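You operate a simulated robot arm through the tools that you are given. There is no shell and no other tool. Be economical: measure what you need, move in short steps, check, and stop when the job is done.

Carry out the task below with a simulated two-armed robot. There is one attempt and no reset: what you move stays moved.

JOB
Hold the damp meter on the brick, press its button, then crayon a patch: yellow if damp, white if dry.
Fine: over 15 % is damp; put meter and crayon back. Set down upright: damp meter. A coat counts when it lies all over at full strength: go over it till it gets no stronger.

Only the result counts: the job must be done as asked and must still hold three seconds after the hand-in. Knocking over, shifting, dropping, spilling or breaking anything else fails it.

ROBOT AND FRAMES
Two 7-joint arms with two-finger parallel grippers on one trunk, on a base that drives. Base frame: it is fixed to the floor where the robot stands at the start and does not move with it; the origin is under the middle of the robot, x ahead of it, y to its left, z up; the surface under the hand at the start is at about z = 900. Readings come in mm, rad, newtons and seconds.
The left shoulder is at the start at [70, 163, 1170], the right one opposite. With the tool pointing down near the work surface each hand reaches from about 400 to 880 mm from the robot's upright axis, wherever it stands, measured 20 degrees to its own side. Places, roughly: meter button [500, 0, 1000]. Payload 3.43 kg a hand.
The tool frame of a hand sits at the grasp point between the pads (the TCP): z along the fingers, y along the line on which they close. The tips reach 34 mm beyond it. Largest opening 128 mm; finger width 24, thickness 12; the body of the gripper, 48 by 130 mm, starts 96 mm behind the TCP.
Orientation is that of the tool frame in the base frame, as [roll, pitch, yaw] about the fixed x, y, z axes, in that order (R = Rz(yaw) Ry(pitch) Rx(roll)). With the fingers straight down and closing along the base's y, the tool's x points along the base's -x, its y along +y and its z along -z.

CONTROLS
- The arms move only by the tool nudge_tool. It takes "left_commands", "right_commands" or both (then of equal length, played together; a hand with none holds still); each is a list of rows, each an object (a shift or turn left out is 0, a gripper value left out holds the last) with "delta_pos": the shift along the tool's x, y, z in units of 40 mm (1.0 is 40 mm), a list of three; "rotation": the turn, a rotation vector about the tool's x, y, z in units of 8 degrees (1.0 is 8 degrees), a list of three; "gripper": the finger opening in mm, from 0 to 128. In form: [{"delta_pos": [dx, dy, dz], "rotation": [ax, ay, az], "gripper": gripper}, ...]. A call has 1 to 20 rows; each row shifts and turns the commanded pose from where the row before left it, along the tool's axes as they then stand. A call with a number of a shift or a turn outside -1 to 1 is refused whole. Rows are played at 5 a second. More than 50 mm and 0.15 rad between two rows, or a gripper value outside its range, and nothing of the call is played. A pose out of reach is approached as far as the arm can. The call stops where the force on the tool passes 90 N (or 10 N more than at its start, if that is more) or the arm is blocked; 0.2 s more then pass. The fingers move at their own pace (about 153 mm/s each) and stop on an object; they squeeze with about 45 N. The grip force told is the motor's: it shows also when the fingers shut on nothing. Time passes only in rows, and 0.2 s behind the last, so rows that do not move let the fingers close. It gives the time, the measured TCP pose, the force on the tool (base axes), the opening and the grip force at its end, in the units of the frame above (readings bear some noise), with the torque about the TCP (base axes, N m) and any sound that the robot's microphone picked up.
- Cameras (640 x 400 px; columns grow to the right, rows downward): "scene" is now at [141.2, 13.5, 1387.2]; the picture's right is [0.12, -0.99, 0.00], its down [-0.48, -0.06, -0.88] and it looks along [0.87, 0.10, -0.48] (base axes); focal length 240 px, centre (320, 200). "left" rides on the left gripper at [76, 11, -160] in its tool frame; the picture's right is [-0.15, 0.99, 0.00], its down [-0.88, -0.13, -0.46] and it looks along [-0.45, -0.07, 0.89] (tool axes); focal length 234 px, centre (320, 200). "right" rides on the right gripper at [76, -11, -160] in its tool frame; the picture's right is [0.15, 0.99, 0.00], its down [-0.88, 0.13, -0.46] and it looks along [-0.45, 0.07, 0.89] (tool axes); focal length 234 px, centre (320, 200). There is no depth. A picture from a camera that has moved, and an enlarged one, comes with that camera's place and axes in the base frame and with its lens. The place of the scene camera against the robot may be out by one fixed shift of up to 25 mm in any direction.
- grab_frame(camera): a new picture of that camera. No time passes.
- raise_lower(by): slides the trunk up (or, below 0, down) by that many mm; the arms and the scene camera ride with it, the base frame stays. It gives what a move gives, with no picture.
- drive_base(legs): drives the robot by 1 to 6 legs, each [ahead, left, turn to the left] in mm, mm and rad, along the robot's own axes; the way and the turn of a leg run together, so that a leg with both is an arc; at most 1500 mm and 3.142 rad a leg. The arms and the cameras ride along, it lands a little off, and it stops where it bumps. It gives what a move gives.
- aim_head(pan, tilt): turns the head with the scene camera to pan (to the left, within 1.501 rad either way) and tilt (down, from -0.506 to 1.204), counted from straight ahead of the robot. It gives what a move gives.
- inspect(camera, box): a new picture of the part [left, top, right, bottom] of that camera's present view, enlarged. No time passes.
- hand_in(): hands the job in; it is judged then, once.

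Work in short steps. Places have to be worked out from the pictures, the camera data and where the tool is seen: move nearer, look again, correct. Check each grasp and each placing, and mend what went wrong. You have 120 turns and 88 pictures in all, those below and enlarged ones among them. Open the grippers and draw the arms clear of the work before you hand the job in, unless the task says otherwise; then end with one line.

The tools are called after "Request:" as a command line: name --argument value ..., lists and objects as JSON in quotes. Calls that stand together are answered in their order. nudge_tool: Moves the arms, as the interface text tells. Its arguments: {"type":"object","properties":{"left_commands":{"type":"array"},"right_commands":{"type":"array"}},"required":[]} The other tools are called the same way: raise_lower (by) slides the trunk up or down; drive_base (legs) drives the base; aim_head (pan, tilt) turns the head that bears the scene camera; grab_frame (camera) takes a picture; inspect (camera, box) takes an enlarged picture of a part of a camera's view; hand_in () hands the job in.

At the start:

```text
clock: 0.0
left_tool_pos: [553.6, 367.0, 1297.4]
left_ee_rot: [3.142, 0.0, 3.141]
left_contact_force: [0.0, -0.4, -0.1]
left_ft_torque: [0.02, 0.02, -0.02]
left_opening: 128.0
left_gripper_force: 0.1
right_tool_pos: [481.8, -199.6, 1306.9]
right_ee_rot: [-3.141, -0.001, 3.141]
right_contact_force: [0.8, -0.3, -0.1]
right_ft_torque: [-0.01, -0.02, 0.04]
right_opening: 128.2
right_gripper_force: 0.1
trunk travel left (down, up): [-650.0, 290.0]
robot x, y, heading: [2.1, 0.9, 0.001]
head pan, tilt: [0.119, 0.499]
```

scene: 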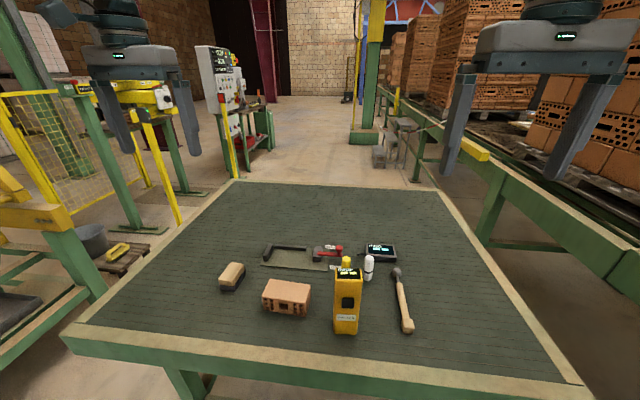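
right: 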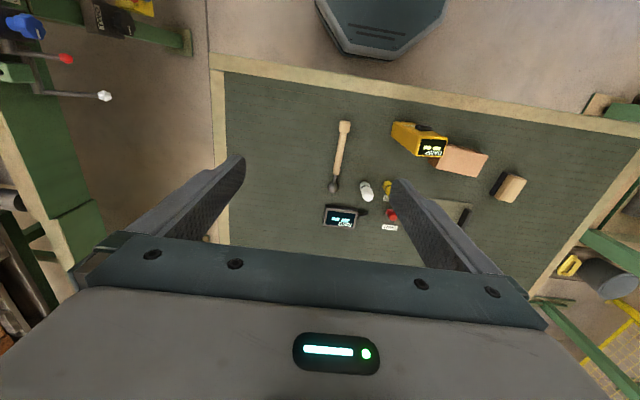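
left: 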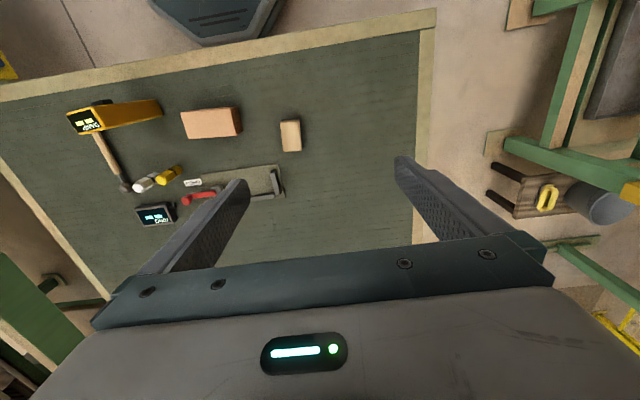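

The table shows a brick, a standing yellow meter, yellow and white crayons standing, a hammer and others. I zoom in to see them in detail.

Request:
inspect --camera "scene" --box '[200, 220, 440, 370]'

Request:
inspect --camera "right" --box '[310, 100, 550, 250]'

Request:
inspect --camera "left" --box '[50, 80, 310, 242]'

```text
2.67 times, centred on (320, 295) of scene
camera zoom: at [141.2, 13.5, 1387.2], right [0.12, -0.99, 0.0], down [-0.48, -0.06, -0.88], along [0.87, 0.1, -0.48], focal length 640 px, centre (320, -53)
```

zoom: 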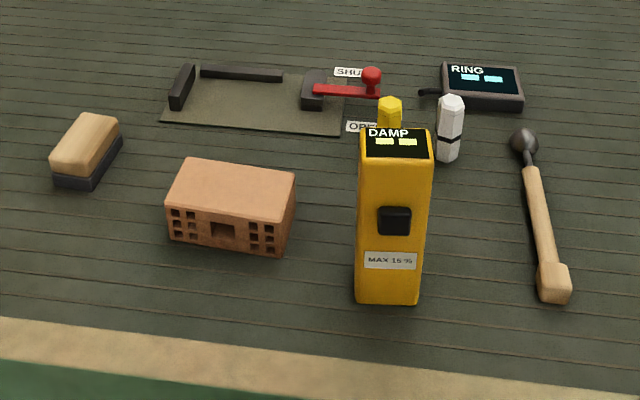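

```text
2.67 times, centred on (430, 175) of right
camera zoom: at [406.2, -210.0, 1466.5], right [-0.15, 0.99, 0.0], down [0.88, 0.13, 0.46], along [0.45, 0.07, -0.89], focal length 624 px, centre (27, 267)
```

zoom: 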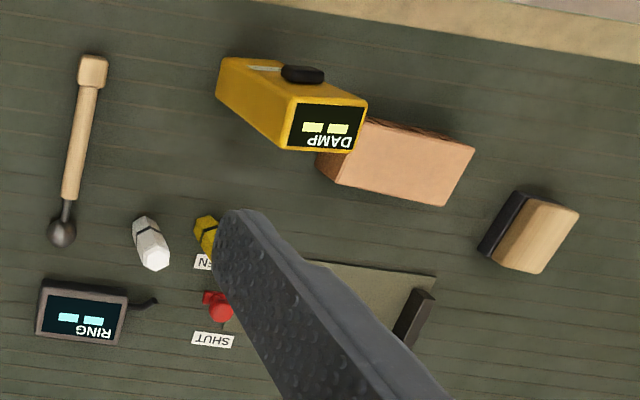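

```text
2.46 times, centred on (180, 161) of left
camera zoom: at [477.3, 377.2, 1455.3], right [0.15, 0.99, 0.0], down [0.88, -0.13, 0.46], along [0.45, -0.07, -0.89], focal length 576 px, centre (665, 296)
```

zoom: 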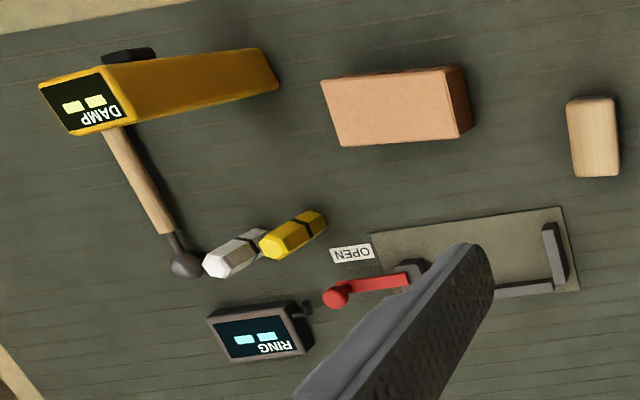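

The scene-camera estimate is about 20 mm short in x compared with the hand cameras. I put the brick near [523,135], the meter near [485,-5], yellow near [617,-2] and white near [625,-60]. I bring the right hand closer to look.

Request:
nudge_tool --right_commands '[{"delta_pos": [-0.36, 0.875, 0.5]}, {"delta_pos": [-0.36, 0.875, 0.5]}, {"delta_pos": [-0.36, 0.875, 0.5]}, {"delta_pos": [-0.36, 0.875, 0.5]}]'

Request:
grab_frame --camera "right"

Request:
grab_frame --camera "left"

```text
clock: 1.0
left_tool_pos: [554.5, 369.6, 1294.1]
left_ee_rot: [-3.139, -0.001, 3.141]
left_contact_force: [0.3, 0.2, -0.1]
left_ft_torque: [-0.06, 0.02, 0.01]
left_opening: 127.9
left_gripper_force: 0.0
right_tool_pos: [541.6, -57.8, 1229.1]
right_ee_rot: [-3.141, -0.001, 3.141]
right_contact_force: [-0.2, -0.2, 0.6]
right_ft_torque: [-0.05, 0.0, 0.0]
right_opening: 128.1
right_gripper_force: 0.1
trunk travel left (down, up): [-650.0, 290.0]
robot x, y, heading: [1.0, -0.7, -0.001]
head pan, tilt: [0.119, 0.499]
```

```text
81 pictures are left
camera right: at [466.2, -68.3, 1387.9], right [-0.15, 0.99, 0.0], down [0.88, 0.13, 0.45], along [0.45, 0.07, -0.89], focal length 234 px, centre (320, 200)
```

right: 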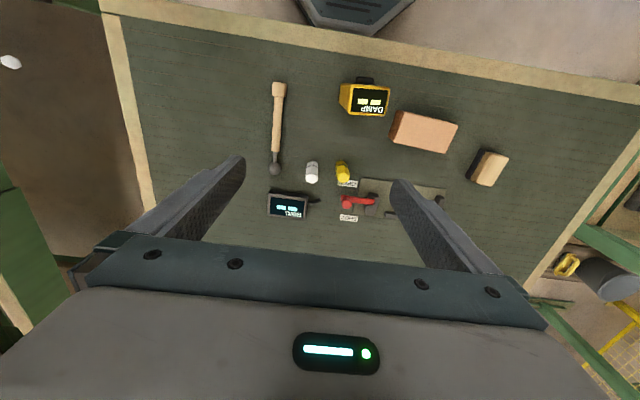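

```text
80 pictures are left
camera left: at [479.4, 379.5, 1453.8], right [0.15, 0.99, 0.0], down [0.88, -0.13, 0.45], along [0.45, -0.07, -0.89], focal length 234 px, centre (320, 200)
```

left: 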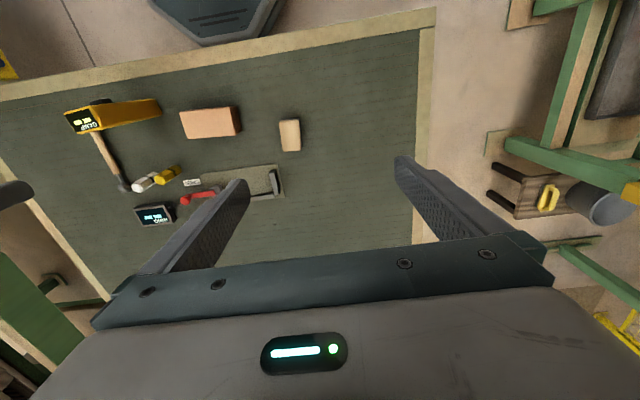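

I zoom in on the crayons, meter and brick.

Request:
inspect --camera "right" --box '[260, 70, 420, 170]'

Request:
inspect --camera "right" --box '[290, 150, 370, 200]'

```text
4.00 times, centred on (340, 120) of right
camera zoom: at [466.2, -68.3, 1387.9], right [-0.15, 0.99, 0.0], down [0.88, 0.13, 0.45], along [0.45, 0.07, -0.89], focal length 937 px, centre (240, 520)
```

zoom: 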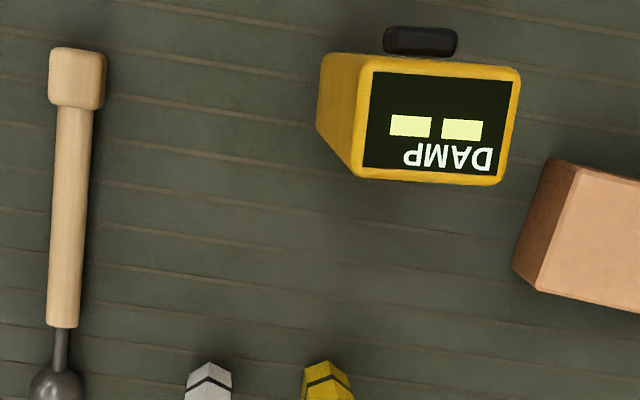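

```text
8.00 times, centred on (330, 175) of right
camera zoom: at [466.2, -68.3, 1387.9], right [-0.15, 0.99, 0.0], down [0.88, 0.13, 0.45], along [0.45, 0.07, -0.89], focal length 1873 px, centre (240, 400)
```

zoom: 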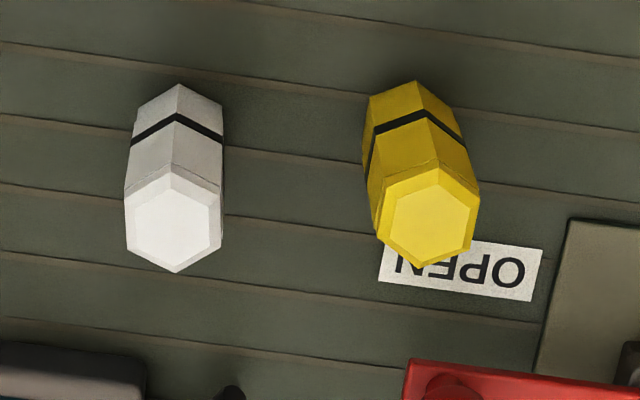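

The crayons are hexagonal, about 20 mm, and stand upright. The meter top is about 32 x 47 mm at z≈1068, yawed about +8°, centred near [481,-1]. The left hand will hold the meter and the right will press, so I draw the right hand aside and bring the left over the meter.

Request:
nudge_tool --right_commands '[{"delta_pos": [0, -1, -0.3]}, {"delta_pos": [0, -1, -0.3]}, {"delta_pos": [0, -1, -0.3]}, {"delta_pos": [0, -1, -0.3]}, {"delta_pos": [0, -1, -0.3]}, {"delta_pos": [0, -1, -0.3]}, {"delta_pos": [0, 0, 0]}, {"delta_pos": [0, 0, 0]}, {"delta_pos": [0, 0, 0]}, {"delta_pos": [0, 0, 0]}, {}]' --left_commands '[{"delta_pos": [0.18, -0.92, 0.2]}, {"delta_pos": [0.18, -0.92, 0.2]}, {"delta_pos": [0.18, -0.92, 0.2]}, {"delta_pos": [0.18, -0.92, 0.2]}, {"delta_pos": [0.18, -0.92, 0.2]}, {"delta_pos": [0.18, -0.92, 0.2]}, {"delta_pos": [0.18, -0.92, 0.2]}, {"delta_pos": [0.18, -0.92, 0.2]}, {"delta_pos": [0.18, -0.92, 0.2]}, {"delta_pos": [0.18, -0.92, 0.2]}, {"rotation": [0, 0, -1]}]'

Request:
grab_frame --camera "left"

Request:
grab_frame --camera "scene"

```text
clock: 3.4
left_tool_pos: [478.1, 129.4, 1203.6]
left_ee_rot: [3.141, 0.0, -3.0]
left_contact_force: [-0.2, 0.1, 0.4]
left_ft_torque: [0.0, -0.03, -0.02]
left_opening: 127.8
left_gripper_force: 0.0
left hand out of reach, approached as far as the arm can: row 6, 7, 8, 9, 10
right_tool_pos: [538.1, -301.0, 1298.2]
right_ee_rot: [-3.141, 0.0, -3.14]
right_contact_force: [-0.2, -0.6, 0.3]
right_ft_torque: [0.01, 0.0, 0.0]
right_opening: 127.9
right_gripper_force: 0.1
trunk travel left (down, up): [-650.0, 290.0]
robot x, y, heading: [0.4, 0.9, -0.004]
head pan, tilt: [0.119, 0.499]
```

```text
77 pictures are left
camera left: at [402.4, 128.6, 1364.2], right [0.01, 1.0, 0.0], down [0.89, 0.0, 0.46], along [0.46, 0.0, -0.89], focal length 234 px, centre (320, 200)
```

left: 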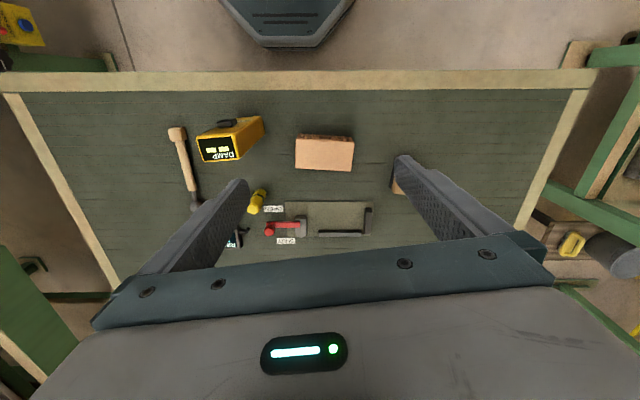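

```text
76 pictures are left
camera scene: at [140.6, 13.1, 1387.3], right [0.12, -0.99, 0.0], down [-0.48, -0.06, -0.88], along [0.87, 0.1, -0.48], focal length 240 px, centre (320, 200)
```

scene: 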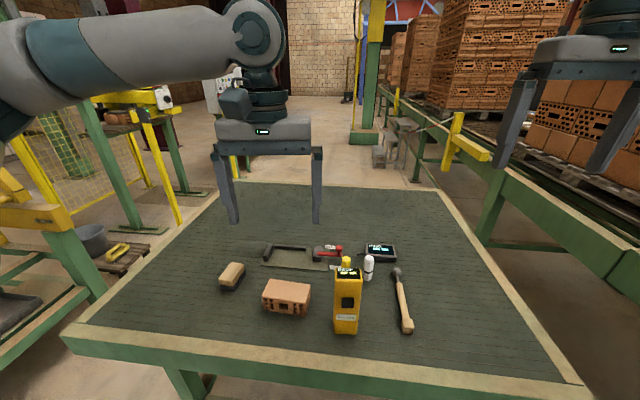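

The left arm can't fold that far in, so I back the base off 170 mm to give both arms better geometry.

Request:
drive_base --legs '[[-170, 0, 0]]'

Request:
nudge_tool --left_commands '[{"delta_pos": [-0.85, -0.6, 0]}, {"delta_pos": [-0.85, -0.6, 0]}, {"delta_pos": [-0.85, -0.6, 0]}, {"delta_pos": [-0.85, -0.6, 0]}, {"delta_pos": [-0.3, -0.6, 0]}]'

Request:
grab_frame --camera "left"

```text
clock: 4.9
left_tool_pos: [308.9, 128.5, 1203.7]
left_ee_rot: [3.141, -0.004, -3.001]
left_contact_force: [0.0, -0.2, 1.1]
left_ft_torque: [0.01, 0.01, 0.02]
left_opening: 127.9
left_gripper_force: 0.0
right_tool_pos: [367.4, -300.5, 1298.1]
right_ee_rot: [-3.141, -0.002, 3.141]
right_contact_force: [0.3, -0.8, 0.3]
right_ft_torque: [-0.01, 0.02, 0.0]
right_opening: 128.1
right_gripper_force: 0.1
trunk travel left (down, up): [-650.0, 290.0]
robot x, y, heading: [-171.0, -0.4, 0.002]
head pan, tilt: [0.119, 0.499]
```

```text
clock: 6.1
left_tool_pos: [392.8, 157.3, 1175.5]
left_ee_rot: [3.141, 0.003, -3.001]
left_contact_force: [-0.2, 0.3, 0.2]
left_ft_torque: [0.0, 0.01, -0.01]
left_opening: 127.8
left_gripper_force: 0.0
left hand out of reach, approached as far as the arm can: row 1, 2, 3, 4, 5
right_tool_pos: [365.4, -301.1, 1299.8]
right_ee_rot: [-3.142, -0.001, 3.139]
right_contact_force: [0.1, -0.2, -0.2]
right_ft_torque: [-0.01, 0.02, 0.01]
right_opening: 128.1
right_gripper_force: 0.0
trunk travel left (down, up): [-650.0, 290.0]
robot x, y, heading: [-171.8, 0.8, -0.002]
head pan, tilt: [0.119, 0.499]
```

```text
75 pictures are left
camera left: at [316.8, 157.1, 1334.5], right [0.01, 1.0, 0.0], down [0.89, -0.01, 0.46], along [0.46, 0.0, -0.89], focal length 234 px, centre (320, 200)
```

left: 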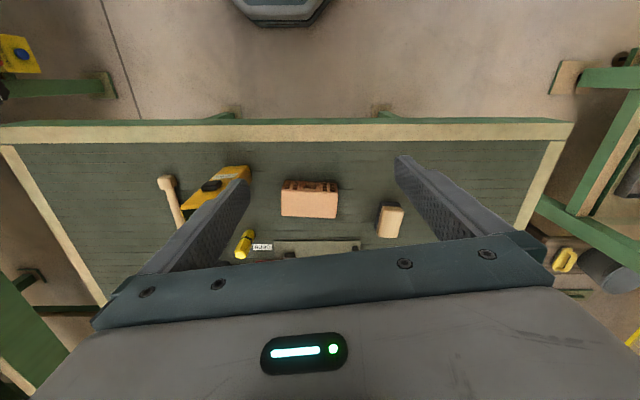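

The measured pose drifted off the command. I send it straight forward and see how the commanded pose carries over.

Request:
nudge_tool --left_commands '[{"delta_pos": [-0.7, 0.0, 0]}, {"delta_pos": [-0.7, 0.0, 0]}, {"delta_pos": [-0.7, 0.0, 0]}, {"delta_pos": [-0.7, 0.0, 0]}]'

```text
clock: 7.1
left_tool_pos: [458.8, 203.1, 1179.7]
left_ee_rot: [-3.141, -0.002, -3.001]
left_contact_force: [0.0, 0.5, 0.7]
left_ft_torque: [0.02, -0.01, 0.0]
left_opening: 128.1
left_gripper_force: 0.0
left hand out of reach, approached as far as the arm can: row 1, 2, 3, 4
right_tool_pos: [366.4, -300.4, 1298.3]
right_ee_rot: [3.14, -0.001, -3.141]
right_contact_force: [-0.3, 0.5, 0.3]
right_ft_torque: [0.01, 0.02, -0.02]
right_opening: 128.2
right_gripper_force: 0.0
trunk travel left (down, up): [-650.0, 290.0]
robot x, y, heading: [-175.8, 1.4, 0.003]
head pan, tilt: [0.119, 0.499]
```

The commanded pose probably sits well away from the real one. I add y until it becomes reachable again.

Request:
nudge_tool --left_commands '[{"delta_pos": [0, 0.8, 0]}, {"delta_pos": [0, 0.8, 0]}, {"delta_pos": [0, 0.8, 0]}, {"delta_pos": [0, 0.8, 0]}, {"delta_pos": [0, 0.8, 0]}]'

```text
clock: 8.3
left_tool_pos: [434.9, 362.6, 1178.8]
left_ee_rot: [-3.139, -0.001, -3.002]
left_contact_force: [-0.1, 0.2, -0.3]
left_ft_torque: [-0.03, -0.04, 0.01]
left_opening: 127.6
left_gripper_force: 0.1
right_tool_pos: [365.6, -299.6, 1299.8]
right_ee_rot: [-3.14, 0.001, -3.141]
right_contact_force: [0.9, 0.1, 0.0]
right_ft_torque: [-0.03, 0.01, -0.01]
right_opening: 127.8
right_gripper_force: 0.0
trunk travel left (down, up): [-650.0, 290.0]
robot x, y, heading: [-175.5, 0.2, -0.006]
head pan, tilt: [0.119, 0.499]
```

The command restarts from the measured pose, so the left arm really is blocked inward. New plan: shift the base left, so the right hand can take and hold the meter with its button turned toward +y, and the left hand presses from its own side.

Request:
drive_base --legs '[[75, 150, 0]]'

Request:
nudge_tool --right_commands '[{"delta_pos": [-0.1, 0.8, 0.5]}, {"delta_pos": [-0.1, 0.8, 0.5]}, {"delta_pos": [-0.1, 0.8, 0.5]}, {"delta_pos": [-0.1, 0.8, 0.5], "gripper": 80}, {"rotation": [0, 0, -1]}]'

Request:
grab_frame --camera "right"

```text
clock: 9.7
left_tool_pos: [506.6, 511.6, 1179.3]
left_ee_rot: [3.14, 0.003, -2.999]
left_contact_force: [-0.4, -0.7, 0.5]
left_ft_torque: [0.07, 0.0, 0.0]
left_opening: 128.2
left_gripper_force: 0.0
right_tool_pos: [440.9, -153.2, 1299.9]
right_ee_rot: [3.139, 0.002, -3.141]
right_contact_force: [-0.1, 0.5, 0.3]
right_ft_torque: [0.0, -0.04, 0.01]
right_opening: 127.9
right_gripper_force: 0.1
trunk travel left (down, up): [-650.0, 290.0]
robot x, y, heading: [-99.4, 146.5, -0.0]
head pan, tilt: [0.119, 0.499]
```

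```text
clock: 10.9
left_tool_pos: [505.4, 511.2, 1181.8]
left_ee_rot: [-3.141, 0.002, -2.999]
left_contact_force: [0.5, 0.5, 0.6]
left_ft_torque: [0.03, 0.02, -0.04]
left_opening: 127.7
left_gripper_force: 0.1
right_tool_pos: [455.7, -22.5, 1220.0]
right_ee_rot: [3.14, 0.001, -3.001]
right_contact_force: [0.5, -0.6, 0.4]
right_ft_torque: [0.03, 0.03, 0.03]
right_opening: 80.0
right_gripper_force: 0.0
trunk travel left (down, up): [-650.0, 290.0]
robot x, y, heading: [-97.3, 147.5, -0.001]
head pan, tilt: [0.119, 0.499]
```

```text
74 pictures are left
camera right: at [383.5, -44.4, 1378.5], right [-0.29, 0.96, 0.0], down [0.85, 0.25, 0.46], along [0.44, 0.13, -0.89], focal length 234 px, centre (320, 200)
```

right: 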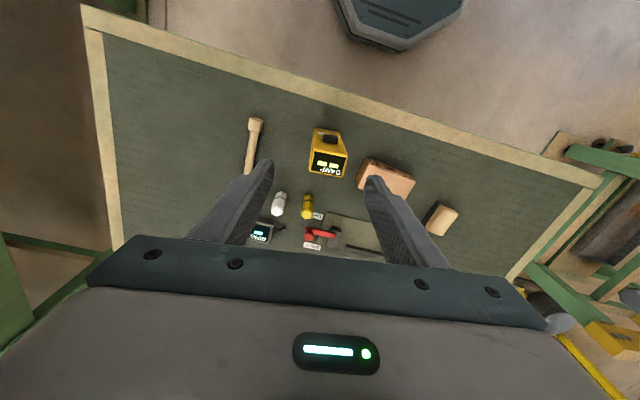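

The right arm works here. I zoom on the meter to refine its pose.

Request:
inspect --camera "right" --box '[280, 110, 440, 210]'

```text
4.00 times, centred on (360, 160) of right
camera zoom: at [383.5, -44.4, 1378.5], right [-0.29, 0.96, 0.0], down [0.85, 0.25, 0.46], along [0.44, 0.13, -0.89], focal length 937 px, centre (160, 360)
```

zoom: 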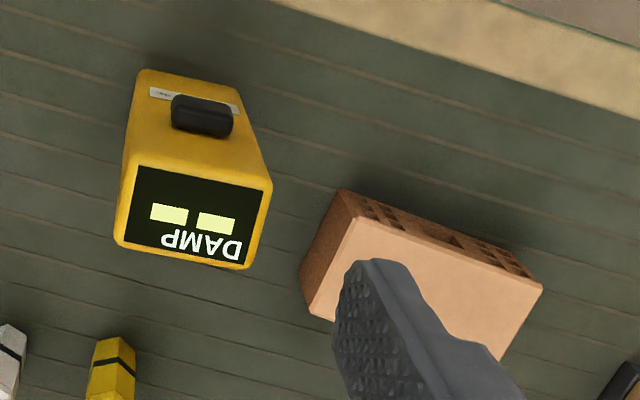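

The meter centre is about [480,-4.5] with yaw about 7–8°. I align over it, go down to just above its top and check.

Request:
nudge_tool --right_commands '[{"delta_pos": [-0.66, 0.37, 0.5]}, {"delta_pos": [0, 0, 1]}, {"delta_pos": [0, 0, 1]}, {}]'

Request:
grab_frame --camera "right"

Request:
grab_frame --camera "scene"

```text
clock: 11.9
left_tool_pos: [507.3, 512.1, 1180.4]
left_ee_rot: [-3.141, -0.001, -2.999]
left_contact_force: [-0.7, -0.2, 0.2]
left_ft_torque: [-0.02, 0.02, 0.01]
left_opening: 127.8
left_gripper_force: 0.0
right_tool_pos: [479.9, -2.4, 1117.9]
right_ee_rot: [-3.142, 0.001, -2.999]
right_contact_force: [-0.2, 0.3, 0.5]
right_ft_torque: [0.0, -0.01, 0.01]
right_opening: 79.8
right_gripper_force: 0.1
trunk travel left (down, up): [-650.0, 290.0]
robot x, y, heading: [-102.6, 151.8, 0.003]
head pan, tilt: [0.119, 0.499]
```

```text
72 pictures are left
camera right: at [406.9, -24.8, 1278.0], right [-0.28, 0.96, 0.0], down [0.85, 0.25, 0.46], along [0.44, 0.13, -0.89], focal length 234 px, centre (320, 200)
```

right: 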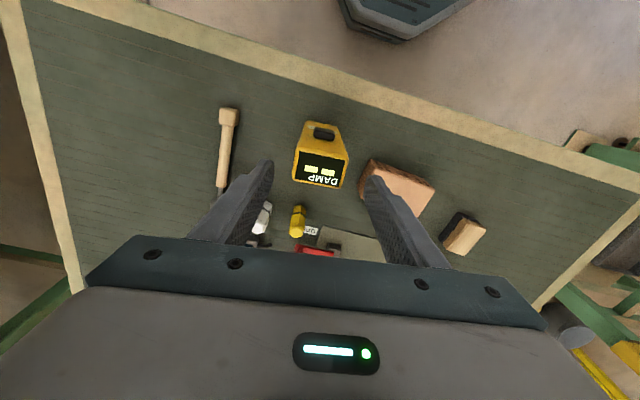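

```text
71 pictures are left
camera scene: at [42.1, 162.7, 1387.2], right [0.12, -0.99, 0.0], down [-0.48, -0.06, -0.88], along [0.87, 0.11, -0.48], focal length 240 px, centre (320, 200)
```

scene: 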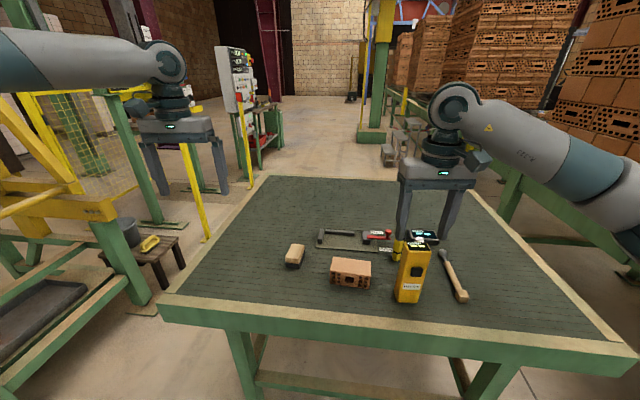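

The meter top sits centred between the fingers, as the projection predicts. I descend to z≈1035 and close.

Request:
nudge_tool --right_commands '[{"delta_pos": [0, -0.04, 0.7]}, {"delta_pos": [0, 0, 0.7]}, {"delta_pos": [0, 0, 0.68]}, {}, {"gripper": 30}, {}, {}]'

Request:
grab_frame --camera "right"

Request:
inspect --camera "scene" --box '[320, 200, 480, 300]'

```text
clock: 13.5
left_tool_pos: [506.5, 511.4, 1179.9]
left_ee_rot: [3.14, -0.001, -2.999]
left_contact_force: [1.6, -0.1, 0.9]
left_ft_torque: [0.0, -0.02, -0.03]
left_opening: 128.0
left_gripper_force: 0.0
right_tool_pos: [482.3, -5.1, 1035.4]
right_ee_rot: [-3.141, -0.001, -3.0]
right_contact_force: [-0.3, -0.3, 0.8]
right_ft_torque: [0.01, 0.01, 0.01]
right_opening: 51.6
right_gripper_force: 45.1
trunk travel left (down, up): [-650.0, 290.0]
robot x, y, heading: [-97.0, 146.5, 0.006]
head pan, tilt: [0.119, 0.499]
```

```text
70 pictures are left
camera right: at [409.6, -26.6, 1194.9], right [-0.28, 0.96, 0.0], down [0.85, 0.25, 0.45], along [0.44, 0.13, -0.89], focal length 234 px, centre (320, 200)
```

right: 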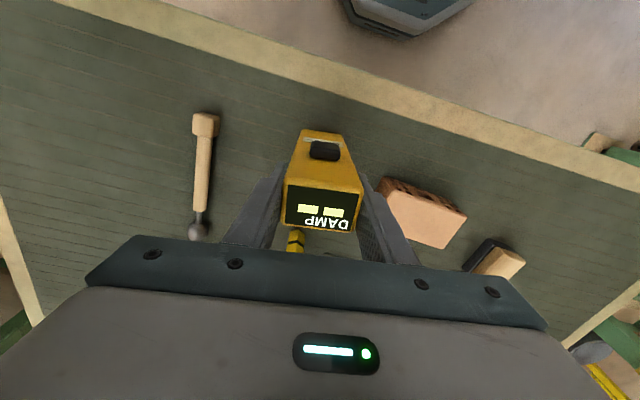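

```text
4.00 times, centred on (400, 250) of scene
camera zoom: at [42.4, 161.8, 1387.2], right [0.12, -0.99, 0.0], down [-0.48, -0.06, -0.88], along [0.87, 0.11, -0.48], focal length 960 px, centre (0, 0)
```

zoom: 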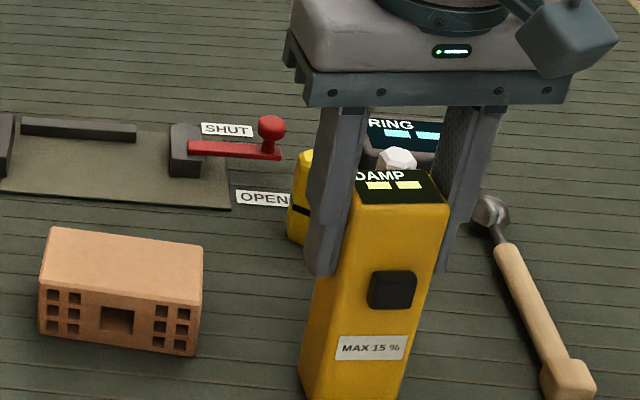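

Grip holds at 51.6 mm, 45 N. I record the home pose: TCP [482,-5,1035.4], yaw +8°. I lift it and look at its base.

Request:
nudge_tool --right_commands '[{"delta_pos": [0, 0, -0.5]}, {"delta_pos": [0, 0, -1]}, {"delta_pos": [0, 0, -1]}, {"delta_pos": [0, 0, -0.6]}, {}]'

Request:
inspect --camera "scene" --box '[320, 160, 480, 300]'

Request:
grab_frame --camera "left"

```text
clock: 14.7
left_tool_pos: [507.0, 511.2, 1178.9]
left_ee_rot: [-3.14, 0.001, -2.999]
left_contact_force: [-0.6, 0.6, -0.3]
left_ft_torque: [0.0, 0.04, -0.01]
left_opening: 127.7
left_gripper_force: 0.1
right_tool_pos: [482.9, -7.0, 1159.6]
right_ee_rot: [3.141, -0.002, -3.0]
right_contact_force: [0.3, 0.7, -1.5]
right_ft_torque: [0.03, 0.0, -0.01]
right_opening: 51.5
right_gripper_force: 44.8
trunk travel left (down, up): [-650.0, 290.0]
robot x, y, heading: [-97.6, 148.2, 0.001]
head pan, tilt: [0.119, 0.499]
```

```text
2.86 times, centred on (400, 230) of scene
camera zoom: at [42.9, 161.5, 1387.1], right [0.12, -0.99, 0.0], down [-0.48, -0.06, -0.88], along [0.87, 0.11, -0.48], focal length 686 px, centre (91, 114)
```

zoom: 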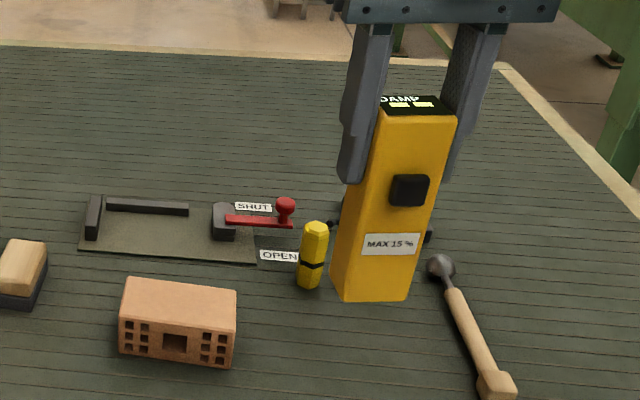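

```text
67 pictures are left
camera left: at [431.2, 510.5, 1338.8], right [0.0, 1.0, 0.0], down [0.89, 0.0, 0.46], along [0.46, 0.0, -0.89], focal length 234 px, centre (320, 200)
```

left: 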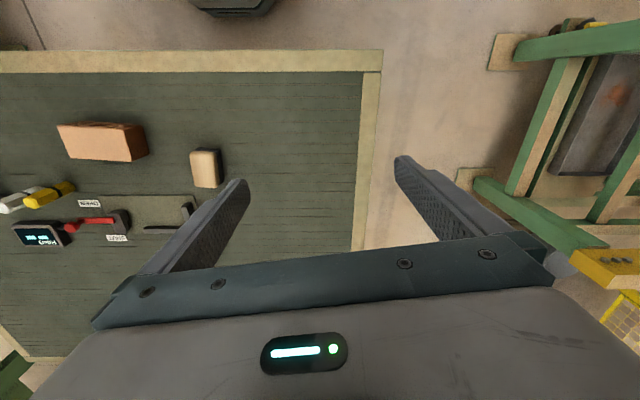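

The base is flat. I move the meter over the brick centre, [523,136], and turn it about -56° so the button faces the left arm.

Request:
nudge_tool --right_commands '[{"delta_pos": [-0.373, 0.85, 0]}, {"delta_pos": [-0.373, 0.85, 0]}, {"delta_pos": [-0.373, 0.85, 0]}, {"delta_pos": [-0.373, 0.85, 0]}, {"rotation": [0, 0, 1]}, {"rotation": [0, 0, 1]}, {"rotation": [0, 0, 1]}, {"rotation": [0, 0, 1]}, {"rotation": [0, 0, 1]}, {"rotation": [0, 0, 1]}, {"rotation": [0, 0, 1]}, {}]'

Request:
grab_frame --camera "scene"

Request:
grab_frame --camera "left"

```text
clock: 17.3
left_tool_pos: [507.3, 511.9, 1178.6]
left_ee_rot: [3.141, 0.0, -2.999]
left_contact_force: [-0.8, -0.7, 0.2]
left_ft_torque: [0.04, 0.01, -0.05]
left_opening: 128.0
left_gripper_force: 0.1
right_tool_pos: [521.3, 137.4, 1160.3]
right_ee_rot: [-3.141, 0.0, 2.304]
right_contact_force: [0.0, -0.2, -1.7]
right_ft_torque: [0.0, 0.01, 0.02]
right_opening: 51.4
right_gripper_force: 45.0
trunk travel left (down, up): [-650.0, 290.0]
robot x, y, heading: [-98.3, 145.5, 0.003]
head pan, tilt: [0.119, 0.499]
```

```text
66 pictures are left
camera scene: at [42.5, 161.9, 1387.2], right [0.12, -0.99, 0.0], down [-0.48, -0.06, -0.88], along [0.87, 0.11, -0.48], focal length 240 px, centre (320, 200)
```

scene: 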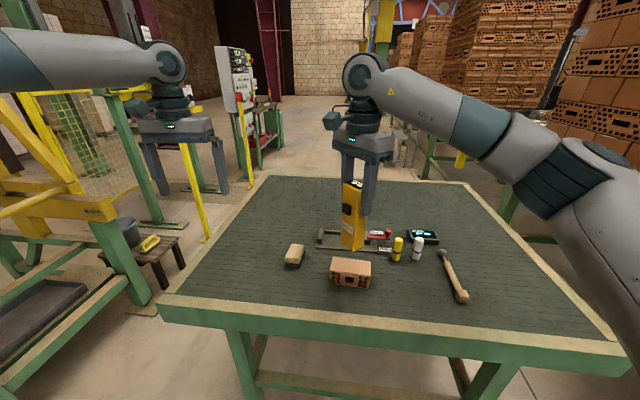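

```text
65 pictures are left
camera left: at [430.8, 510.9, 1338.9], right [0.0, 1.0, 0.0], down [0.89, 0.0, 0.46], along [0.46, 0.0, -0.89], focal length 234 px, centre (320, 200)
```

left: 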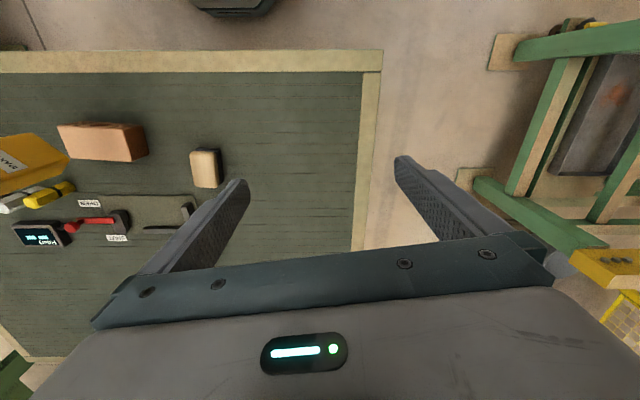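

Well placed over the brick. I lower to just above the expected contact.

Request:
nudge_tool --right_commands '[{"delta_pos": [0, 0, 0.55]}, {"delta_pos": [0, 0, 0.55]}, {"delta_pos": [0, 0, 0.53]}, {"delta_pos": [0, 0, 0.05]}, {"delta_pos": [0, 0, 0.05]}, {}]'

Request:
inspect --camera "scene" --box '[280, 180, 440, 300]'

```text
clock: 18.7
left_tool_pos: [506.7, 511.9, 1180.6]
left_ee_rot: [3.142, -0.001, -2.999]
left_contact_force: [-0.2, -0.1, -0.6]
left_ft_torque: [-0.01, -0.01, -0.03]
left_opening: 128.0
left_gripper_force: 0.1
right_tool_pos: [519.7, 137.8, 1089.5]
right_ee_rot: [3.141, 0.002, 2.306]
right_contact_force: [-0.2, -1.1, -1.8]
right_ft_torque: [0.03, 0.0, 0.0]
right_opening: 51.5
right_gripper_force: 45.4
trunk travel left (down, up): [-650.0, 290.0]
robot x, y, heading: [-95.9, 147.6, 0.007]
head pan, tilt: [0.119, 0.499]
```

```text
3.33 times, centred on (360, 240) of scene
camera zoom: at [42.5, 161.8, 1387.2], right [0.12, -0.99, 0.0], down [-0.48, -0.06, -0.88], along [0.87, 0.11, -0.48], focal length 800 px, centre (187, 67)
```

zoom: 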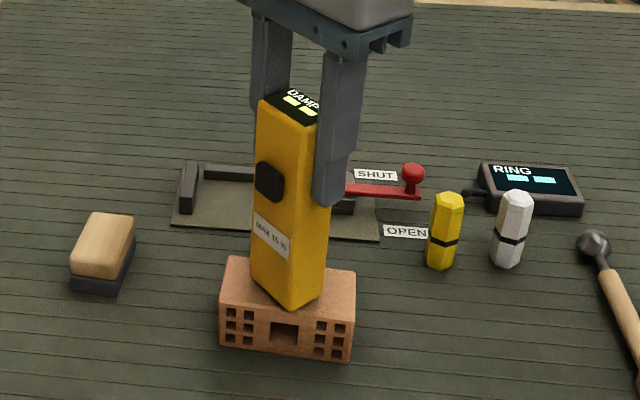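

It's about to touch, so I creep down in small steps.

Request:
nudge_tool --right_commands '[{"delta_pos": [0, 0, 0.04]}, {"delta_pos": [0, 0, 0.04]}, {"delta_pos": [0, 0, 0.04]}, {}]'

```text
clock: 19.7
left_tool_pos: [506.0, 511.5, 1179.3]
left_ee_rot: [3.141, 0.0, -2.999]
left_contact_force: [0.6, 0.1, -0.7]
left_ft_torque: [-0.01, 0.0, 0.01]
left_opening: 127.7
left_gripper_force: 0.1
right_tool_pos: [519.8, 137.0, 1084.9]
right_ee_rot: [-3.141, 0.0, 2.306]
right_contact_force: [0.6, 0.4, -0.3]
right_ft_torque: [0.03, -0.02, 0.0]
right_opening: 51.4
right_gripper_force: 44.8
trunk travel left (down, up): [-650.0, 290.0]
robot x, y, heading: [-97.0, 148.0, 0.005]
head pan, tilt: [0.119, 0.499]
```

The weight has nearly gone from the force reading. Two more millimetres.

Request:
nudge_tool --right_commands '[{"delta_pos": [0, 0, 0.03]}, {"delta_pos": [0, 0, 0.03]}, {}]'

Request:
inspect --camera "scene" --box '[310, 200, 390, 300]'

```text
clock: 20.5
left_tool_pos: [506.3, 511.7, 1180.2]
left_ee_rot: [3.141, 0.001, -2.998]
left_contact_force: [-0.4, 0.4, 0.7]
left_ft_torque: [0.01, 0.01, 0.0]
left_opening: 127.9
left_gripper_force: 0.0
right_tool_pos: [519.1, 136.2, 1085.2]
right_ee_rot: [3.137, 0.003, 2.305]
right_contact_force: [5.5, 1.0, 19.7]
right_ft_torque: [-0.06, -0.6, 0.02]
right_opening: 51.6
right_gripper_force: 45.5
trunk travel left (down, up): [-650.0, 290.0]
robot x, y, heading: [-99.8, 148.0, 0.006]
head pan, tilt: [0.119, 0.499]
```

```text
4.00 times, centred on (350, 250) of scene
camera zoom: at [41.0, 161.9, 1387.6], right [0.12, -0.99, 0.0], down [-0.47, -0.06, -0.88], along [0.87, 0.11, -0.48], focal length 960 px, centre (200, 0)
```

zoom: 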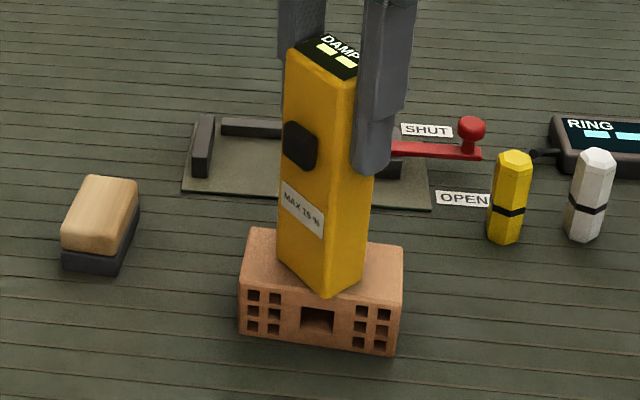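

The meter rests firmly on the brick with about 20 N. The button should be near [503,154,1053]. I close the left gripper and rotate it at its current spot to heading -32°, tilted 45° forward-down.

Request:
nudge_tool --left_commands '[{"rotation": [0, 0, 1], "gripper": 0}, {"rotation": [0, 0, 1]}, {"rotation": [0, 0, 1]}, {"rotation": [0, 0, 1]}, {"rotation": [0, 0, 1]}, {"rotation": [0, -1, 0]}, {"rotation": [0, -1, 0]}, {"rotation": [0, -1, 0]}, {"rotation": [0, -1, 0]}, {"rotation": [0, -1, 0]}, {"rotation": [0, -0.6, 0]}, {}]'

Request:
grab_frame --camera "left"

Request:
grab_frame --camera "scene"

```text
clock: 23.1
left_tool_pos: [504.9, 511.8, 1181.5]
left_ee_rot: [3.14, 0.785, 2.585]
left_contact_force: [0.5, 1.2, 0.0]
left_ft_torque: [0.01, 0.01, 0.0]
left_opening: 0.0
left_gripper_force: 32.9
right_tool_pos: [517.2, 136.9, 1084.1]
right_ee_rot: [3.139, -0.001, 2.305]
right_contact_force: [4.8, 2.2, 27.1]
right_ft_torque: [0.41, -0.23, -0.06]
right_opening: 51.7
right_gripper_force: 45.1
trunk travel left (down, up): [-650.0, 290.0]
robot x, y, heading: [-100.7, 147.1, 0.004]
head pan, tilt: [0.119, 0.499]
```

```text
62 pictures are left
camera left: at [369.8, 607.8, 1240.1], right [0.61, 0.79, 0.1], down [0.19, -0.27, 0.94], along [0.77, -0.56, -0.31], focal length 234 px, centre (320, 200)
```

left: 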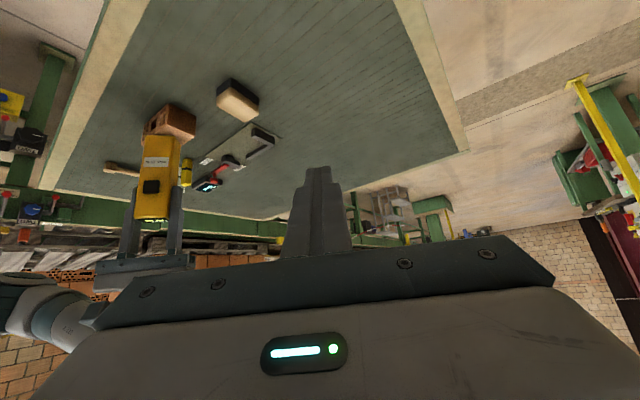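

```text
61 pictures are left
camera scene: at [39.9, 162.1, 1387.5], right [0.12, -0.99, 0.0], down [-0.47, -0.06, -0.88], along [0.87, 0.11, -0.48], focal length 240 px, centre (320, 200)
```

scene: 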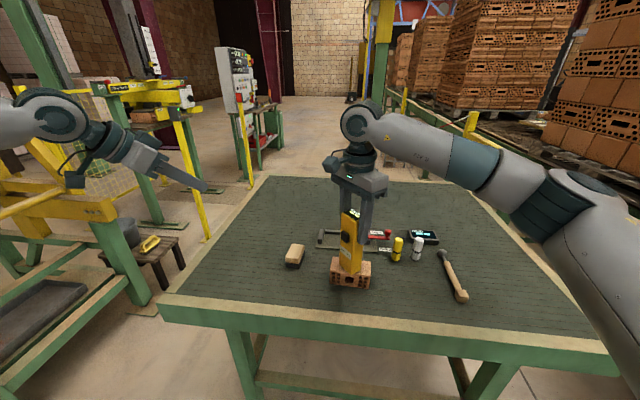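

The left camera puts the button near [501,154,1060]. I move the left fingertips to a staging point about 60 mm in front of it.

Request:
nudge_tool --left_commands '[{"delta_pos": [-0.012, -0.9, 0.45]}, {"delta_pos": [-0.012, -0.9, 0.45]}, {"delta_pos": [-0.012, -0.9, 0.45]}, {"delta_pos": [-0.012, -0.9, 0.45]}, {"delta_pos": [-0.012, -0.9, 0.45]}, {"delta_pos": [-0.012, -0.9, 0.45]}, {"delta_pos": [-0.012, -0.9, 0.45]}, {"delta_pos": [-0.012, -0.9, 0.45]}, {}]'

Request:
grab_frame --camera "left"

Request:
grab_frame --camera "scene"

```text
clock: 25.1
left_tool_pos: [444.5, 210.8, 1081.8]
left_ee_rot: [3.14, 0.785, 2.585]
left_contact_force: [-0.3, 0.1, 0.8]
left_ft_torque: [0.02, -0.01, 0.02]
left_opening: 0.0
left_gripper_force: 33.2
right_tool_pos: [517.5, 136.3, 1083.7]
right_ee_rot: [3.14, -0.001, 2.305]
right_contact_force: [1.9, 2.3, 23.4]
right_ft_torque: [0.4, 0.19, -0.08]
right_opening: 51.7
right_gripper_force: 44.5
trunk travel left (down, up): [-650.0, 290.0]
robot x, y, heading: [-100.0, 146.5, 0.001]
head pan, tilt: [0.119, 0.499]
```

```text
60 pictures are left
camera left: at [309.0, 307.9, 1140.2], right [0.61, 0.79, 0.1], down [0.19, -0.27, 0.94], along [0.77, -0.56, -0.31], focal length 234 px, centre (320, 200)
```

left: 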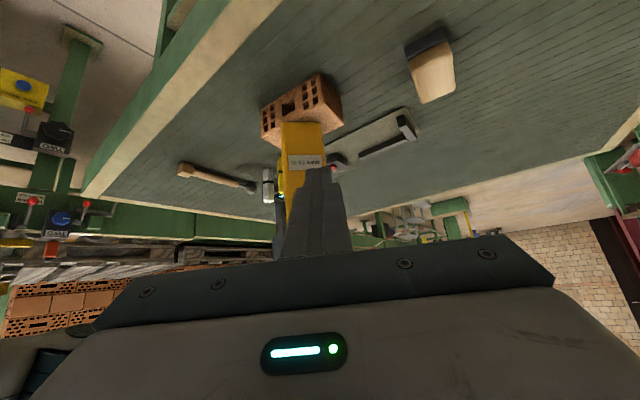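

```text
59 pictures are left
camera scene: at [39.8, 161.9, 1387.4], right [0.12, -0.99, 0.0], down [-0.47, -0.06, -0.88], along [0.87, 0.11, -0.48], focal length 240 px, centre (320, 200)
```

scene: 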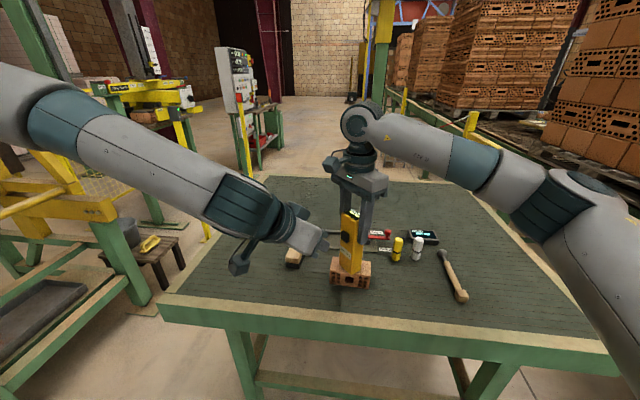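

The left tool is staged and the left camera view is inverted. I zoom the scene view to see tip against button.

Request:
inspect --camera "scene" --box '[280, 190, 400, 300]'

```text
3.64 times, centred on (340, 245) of scene
camera zoom: at [39.8, 161.9, 1387.4], right [0.12, -0.99, 0.0], down [-0.47, -0.06, -0.88], along [0.87, 0.11, -0.48], focal length 873 px, centre (247, 36)
```

zoom: 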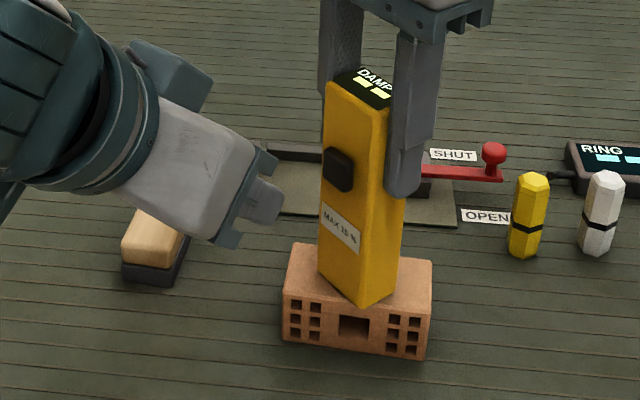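

The tip edge is about 49 mm short of the button and about 10 mm high. I advance 38 mm along the button normal and lower 11 mm.

Request:
nudge_tool --left_commands '[{"delta_pos": [-0.143, -0.12, 0.273]}, {"delta_pos": [-0.143, -0.12, 0.273]}, {"delta_pos": [-0.143, -0.12, 0.273]}, {}]'

Request:
inspect --camera "scene" --box '[280, 190, 400, 300]'

```text
clock: 26.1
left_tool_pos: [464.6, 180.7, 1071.0]
left_ee_rot: [3.14, 0.784, 2.587]
left_contact_force: [0.5, 0.3, 0.2]
left_ft_torque: [0.0, -0.03, 0.02]
left_opening: 0.1
left_gripper_force: 33.7
right_tool_pos: [518.3, 135.8, 1085.2]
right_ee_rot: [3.141, -0.002, 2.305]
right_contact_force: [0.1, 1.1, 19.4]
right_ft_torque: [0.2, 0.3, 0.0]
right_opening: 51.9
right_gripper_force: 44.8
trunk travel left (down, up): [-650.0, 290.0]
robot x, y, heading: [-98.9, 148.8, 0.006]
head pan, tilt: [0.119, 0.499]
```

```text
3.64 times, centred on (340, 245) of scene
camera zoom: at [40.0, 161.9, 1387.5], right [0.12, -0.99, 0.0], down [-0.47, -0.06, -0.88], along [0.87, 0.11, -0.48], focal length 873 px, centre (247, 36)
```

zoom: 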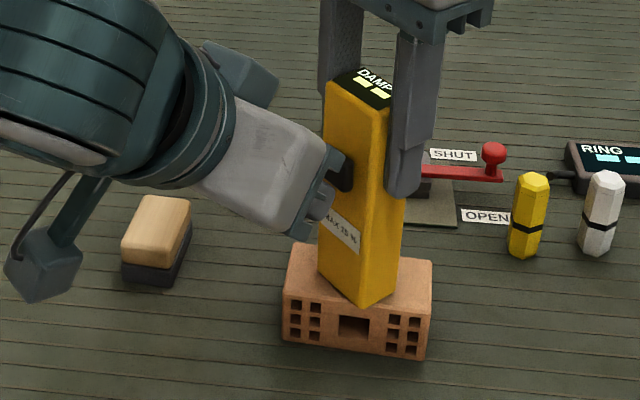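

The tip edge is level with the button and about 11 mm away. I advance 4 mm a row and watch the force.

Request:
nudge_tool --left_commands '[{"delta_pos": [-0.068, -0.028, 0.068]}, {"delta_pos": [-0.068, -0.028, 0.068]}, {}]'

```text
clock: 26.9
left_tool_pos: [467.4, 180.4, 1070.7]
left_ee_rot: [-3.142, 0.785, 2.586]
left_contact_force: [0.4, 0.5, 0.6]
left_ft_torque: [-0.03, 0.0, 0.0]
left_opening: 0.0
left_gripper_force: 33.4
left hand out of reach, approached as far as the arm can: row 2
right_tool_pos: [519.1, 136.3, 1084.8]
right_ee_rot: [-3.141, -0.002, 2.306]
right_contact_force: [-1.0, 1.1, 17.1]
right_ft_torque: [0.17, 0.38, 0.01]
right_opening: 51.6
right_gripper_force: 45.1
trunk travel left (down, up): [-650.0, 290.0]
robot x, y, heading: [-96.5, 149.5, 0.002]
head pan, tilt: [0.119, 0.499]
```

The left arm reaches its inward limit just short. I turn it 16° more inward, which moves the wrist outward, and try again.

Request:
nudge_tool --left_commands '[{"rotation": [0.707, 0, 0.707]}, {"rotation": [0.707, 0, 0.707]}, {}]'

```text
clock: 27.7
left_tool_pos: [466.6, 180.1, 1070.8]
left_ee_rot: [3.141, 0.784, 2.306]
left_contact_force: [0.0, 0.1, 0.9]
left_ft_torque: [-0.04, 0.04, 0.03]
left_opening: 0.0
left_gripper_force: 33.1
right_tool_pos: [518.5, 136.8, 1084.3]
right_ee_rot: [3.141, -0.001, 2.306]
right_contact_force: [-1.1, -0.4, 14.5]
right_ft_torque: [0.18, 0.32, -0.01]
right_opening: 51.5
right_gripper_force: 44.6
trunk travel left (down, up): [-650.0, 290.0]
robot x, y, heading: [-96.3, 148.0, 0.005]
head pan, tilt: [0.119, 0.499]
```

The heading now matches the button normal. I correct about 9 mm sideways and advance 6 mm.

Request:
nudge_tool --left_commands '[{"delta_pos": [0, 0.225, 0]}, {"delta_pos": [-0.053, 0, 0.053]}, {"delta_pos": [-0.053, 0, 0.053]}, {}]'

Request:
inspect --camera "scene" --box '[280, 190, 400, 300]'

```text
clock: 28.7
left_tool_pos: [477.5, 181.9, 1069.3]
left_ee_rot: [3.14, 0.782, 2.307]
left_contact_force: [-3.1, 1.6, 0.4]
left_ft_torque: [0.01, 0.05, -0.03]
left_opening: 0.1
left_gripper_force: 33.3
right_tool_pos: [518.5, 136.6, 1083.5]
right_ee_rot: [-3.141, 0.0, 2.306]
right_contact_force: [-0.4, -1.0, 13.3]
right_ft_torque: [0.22, 0.37, 0.0]
right_opening: 51.5
right_gripper_force: 45.3
trunk travel left (down, up): [-650.0, 290.0]
robot x, y, heading: [-100.1, 149.3, 0.002]
head pan, tilt: [0.119, 0.499]
```

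```text
3.64 times, centred on (340, 245) of scene
camera zoom: at [40.3, 161.9, 1387.4], right [0.12, -0.99, 0.0], down [-0.47, -0.06, -0.88], along [0.87, 0.11, -0.48], focal length 873 px, centre (247, 36)
```

zoom: 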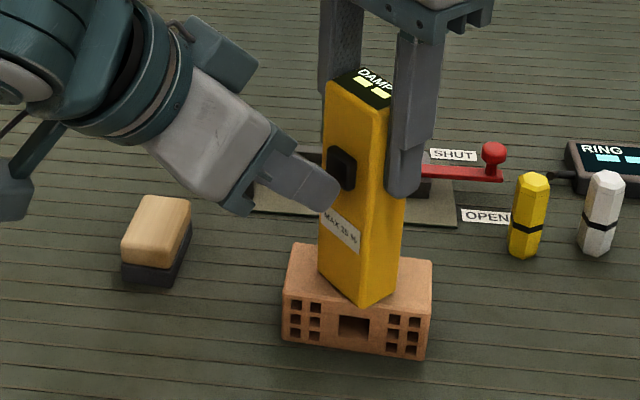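

Contact is starting at about 3.5 N, but on the button's lower part. I back off 2 mm, raise 6 mm, then press.

Request:
nudge_tool --left_commands '[{"delta_pos": [0.035, 0, -0.035]}, {"delta_pos": [-0.106, 0, -0.106]}, {"delta_pos": [-0.053, 0, 0.053]}, {"delta_pos": [-0.035, 0, 0.035]}, {}]'

Request:
inspect --camera "scene" --box '[280, 190, 400, 300]'

```text
clock: 29.9
left_tool_pos: [480.0, 180.5, 1076.1]
left_ee_rot: [-3.141, 0.786, 2.306]
left_contact_force: [-2.4, 5.3, -0.1]
left_ft_torque: [0.08, 0.03, 0.05]
left_opening: 0.0
left_gripper_force: 32.8
right_tool_pos: [518.3, 137.0, 1084.1]
right_ee_rot: [-3.141, 0.0, 2.305]
right_contact_force: [1.3, -3.9, 12.3]
right_ft_torque: [0.26, 0.33, 0.04]
right_opening: 51.6
right_gripper_force: 44.8
trunk travel left (down, up): [-650.0, 290.0]
robot x, y, heading: [-103.5, 148.3, 0.002]
head pan, tilt: [0.119, 0.499]
heard: click
```

```text
3.64 times, centred on (340, 245) of scene
camera zoom: at [40.4, 162.0, 1387.4], right [0.12, -0.99, 0.0], down [-0.47, -0.06, -0.88], along [0.87, 0.11, -0.48], focal length 873 px, centre (247, 36)
```

zoom: 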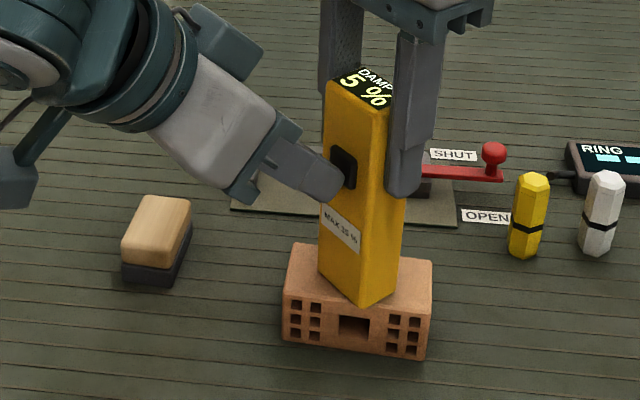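

A click, and the display shows "5 %". I zoom in to read it properly in case a digit is hidden.

Request:
inspect --camera "scene" --box '[330, 200, 366, 224]'

Request:
grab_frame --camera "right"

```text
16.00 times, centred on (348, 212) of scene
camera zoom: at [40.4, 162.0, 1387.4], right [0.12, -0.99, 0.0], down [-0.47, -0.06, -0.88], along [0.87, 0.11, -0.48], focal length 3842 px, centre (-128, 8)
```

zoom: 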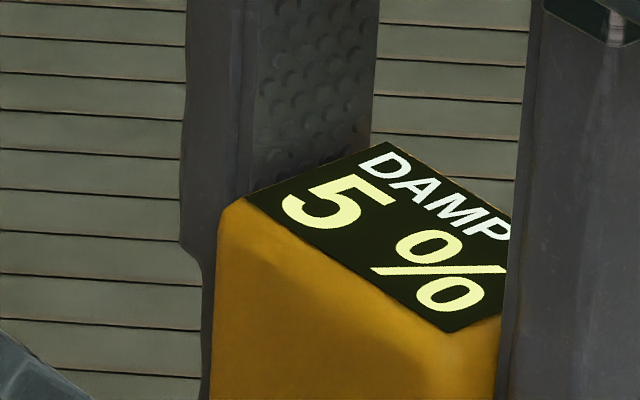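

```text
53 pictures are left
camera right: at [459.7, 185.4, 1243.2], right [0.64, 0.77, 0.0], down [0.69, -0.57, 0.46], along [0.35, -0.29, -0.89], focal length 234 px, centre (320, 200)
```

right: 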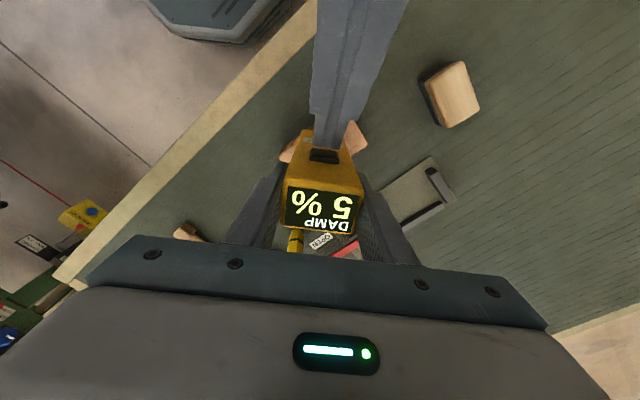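

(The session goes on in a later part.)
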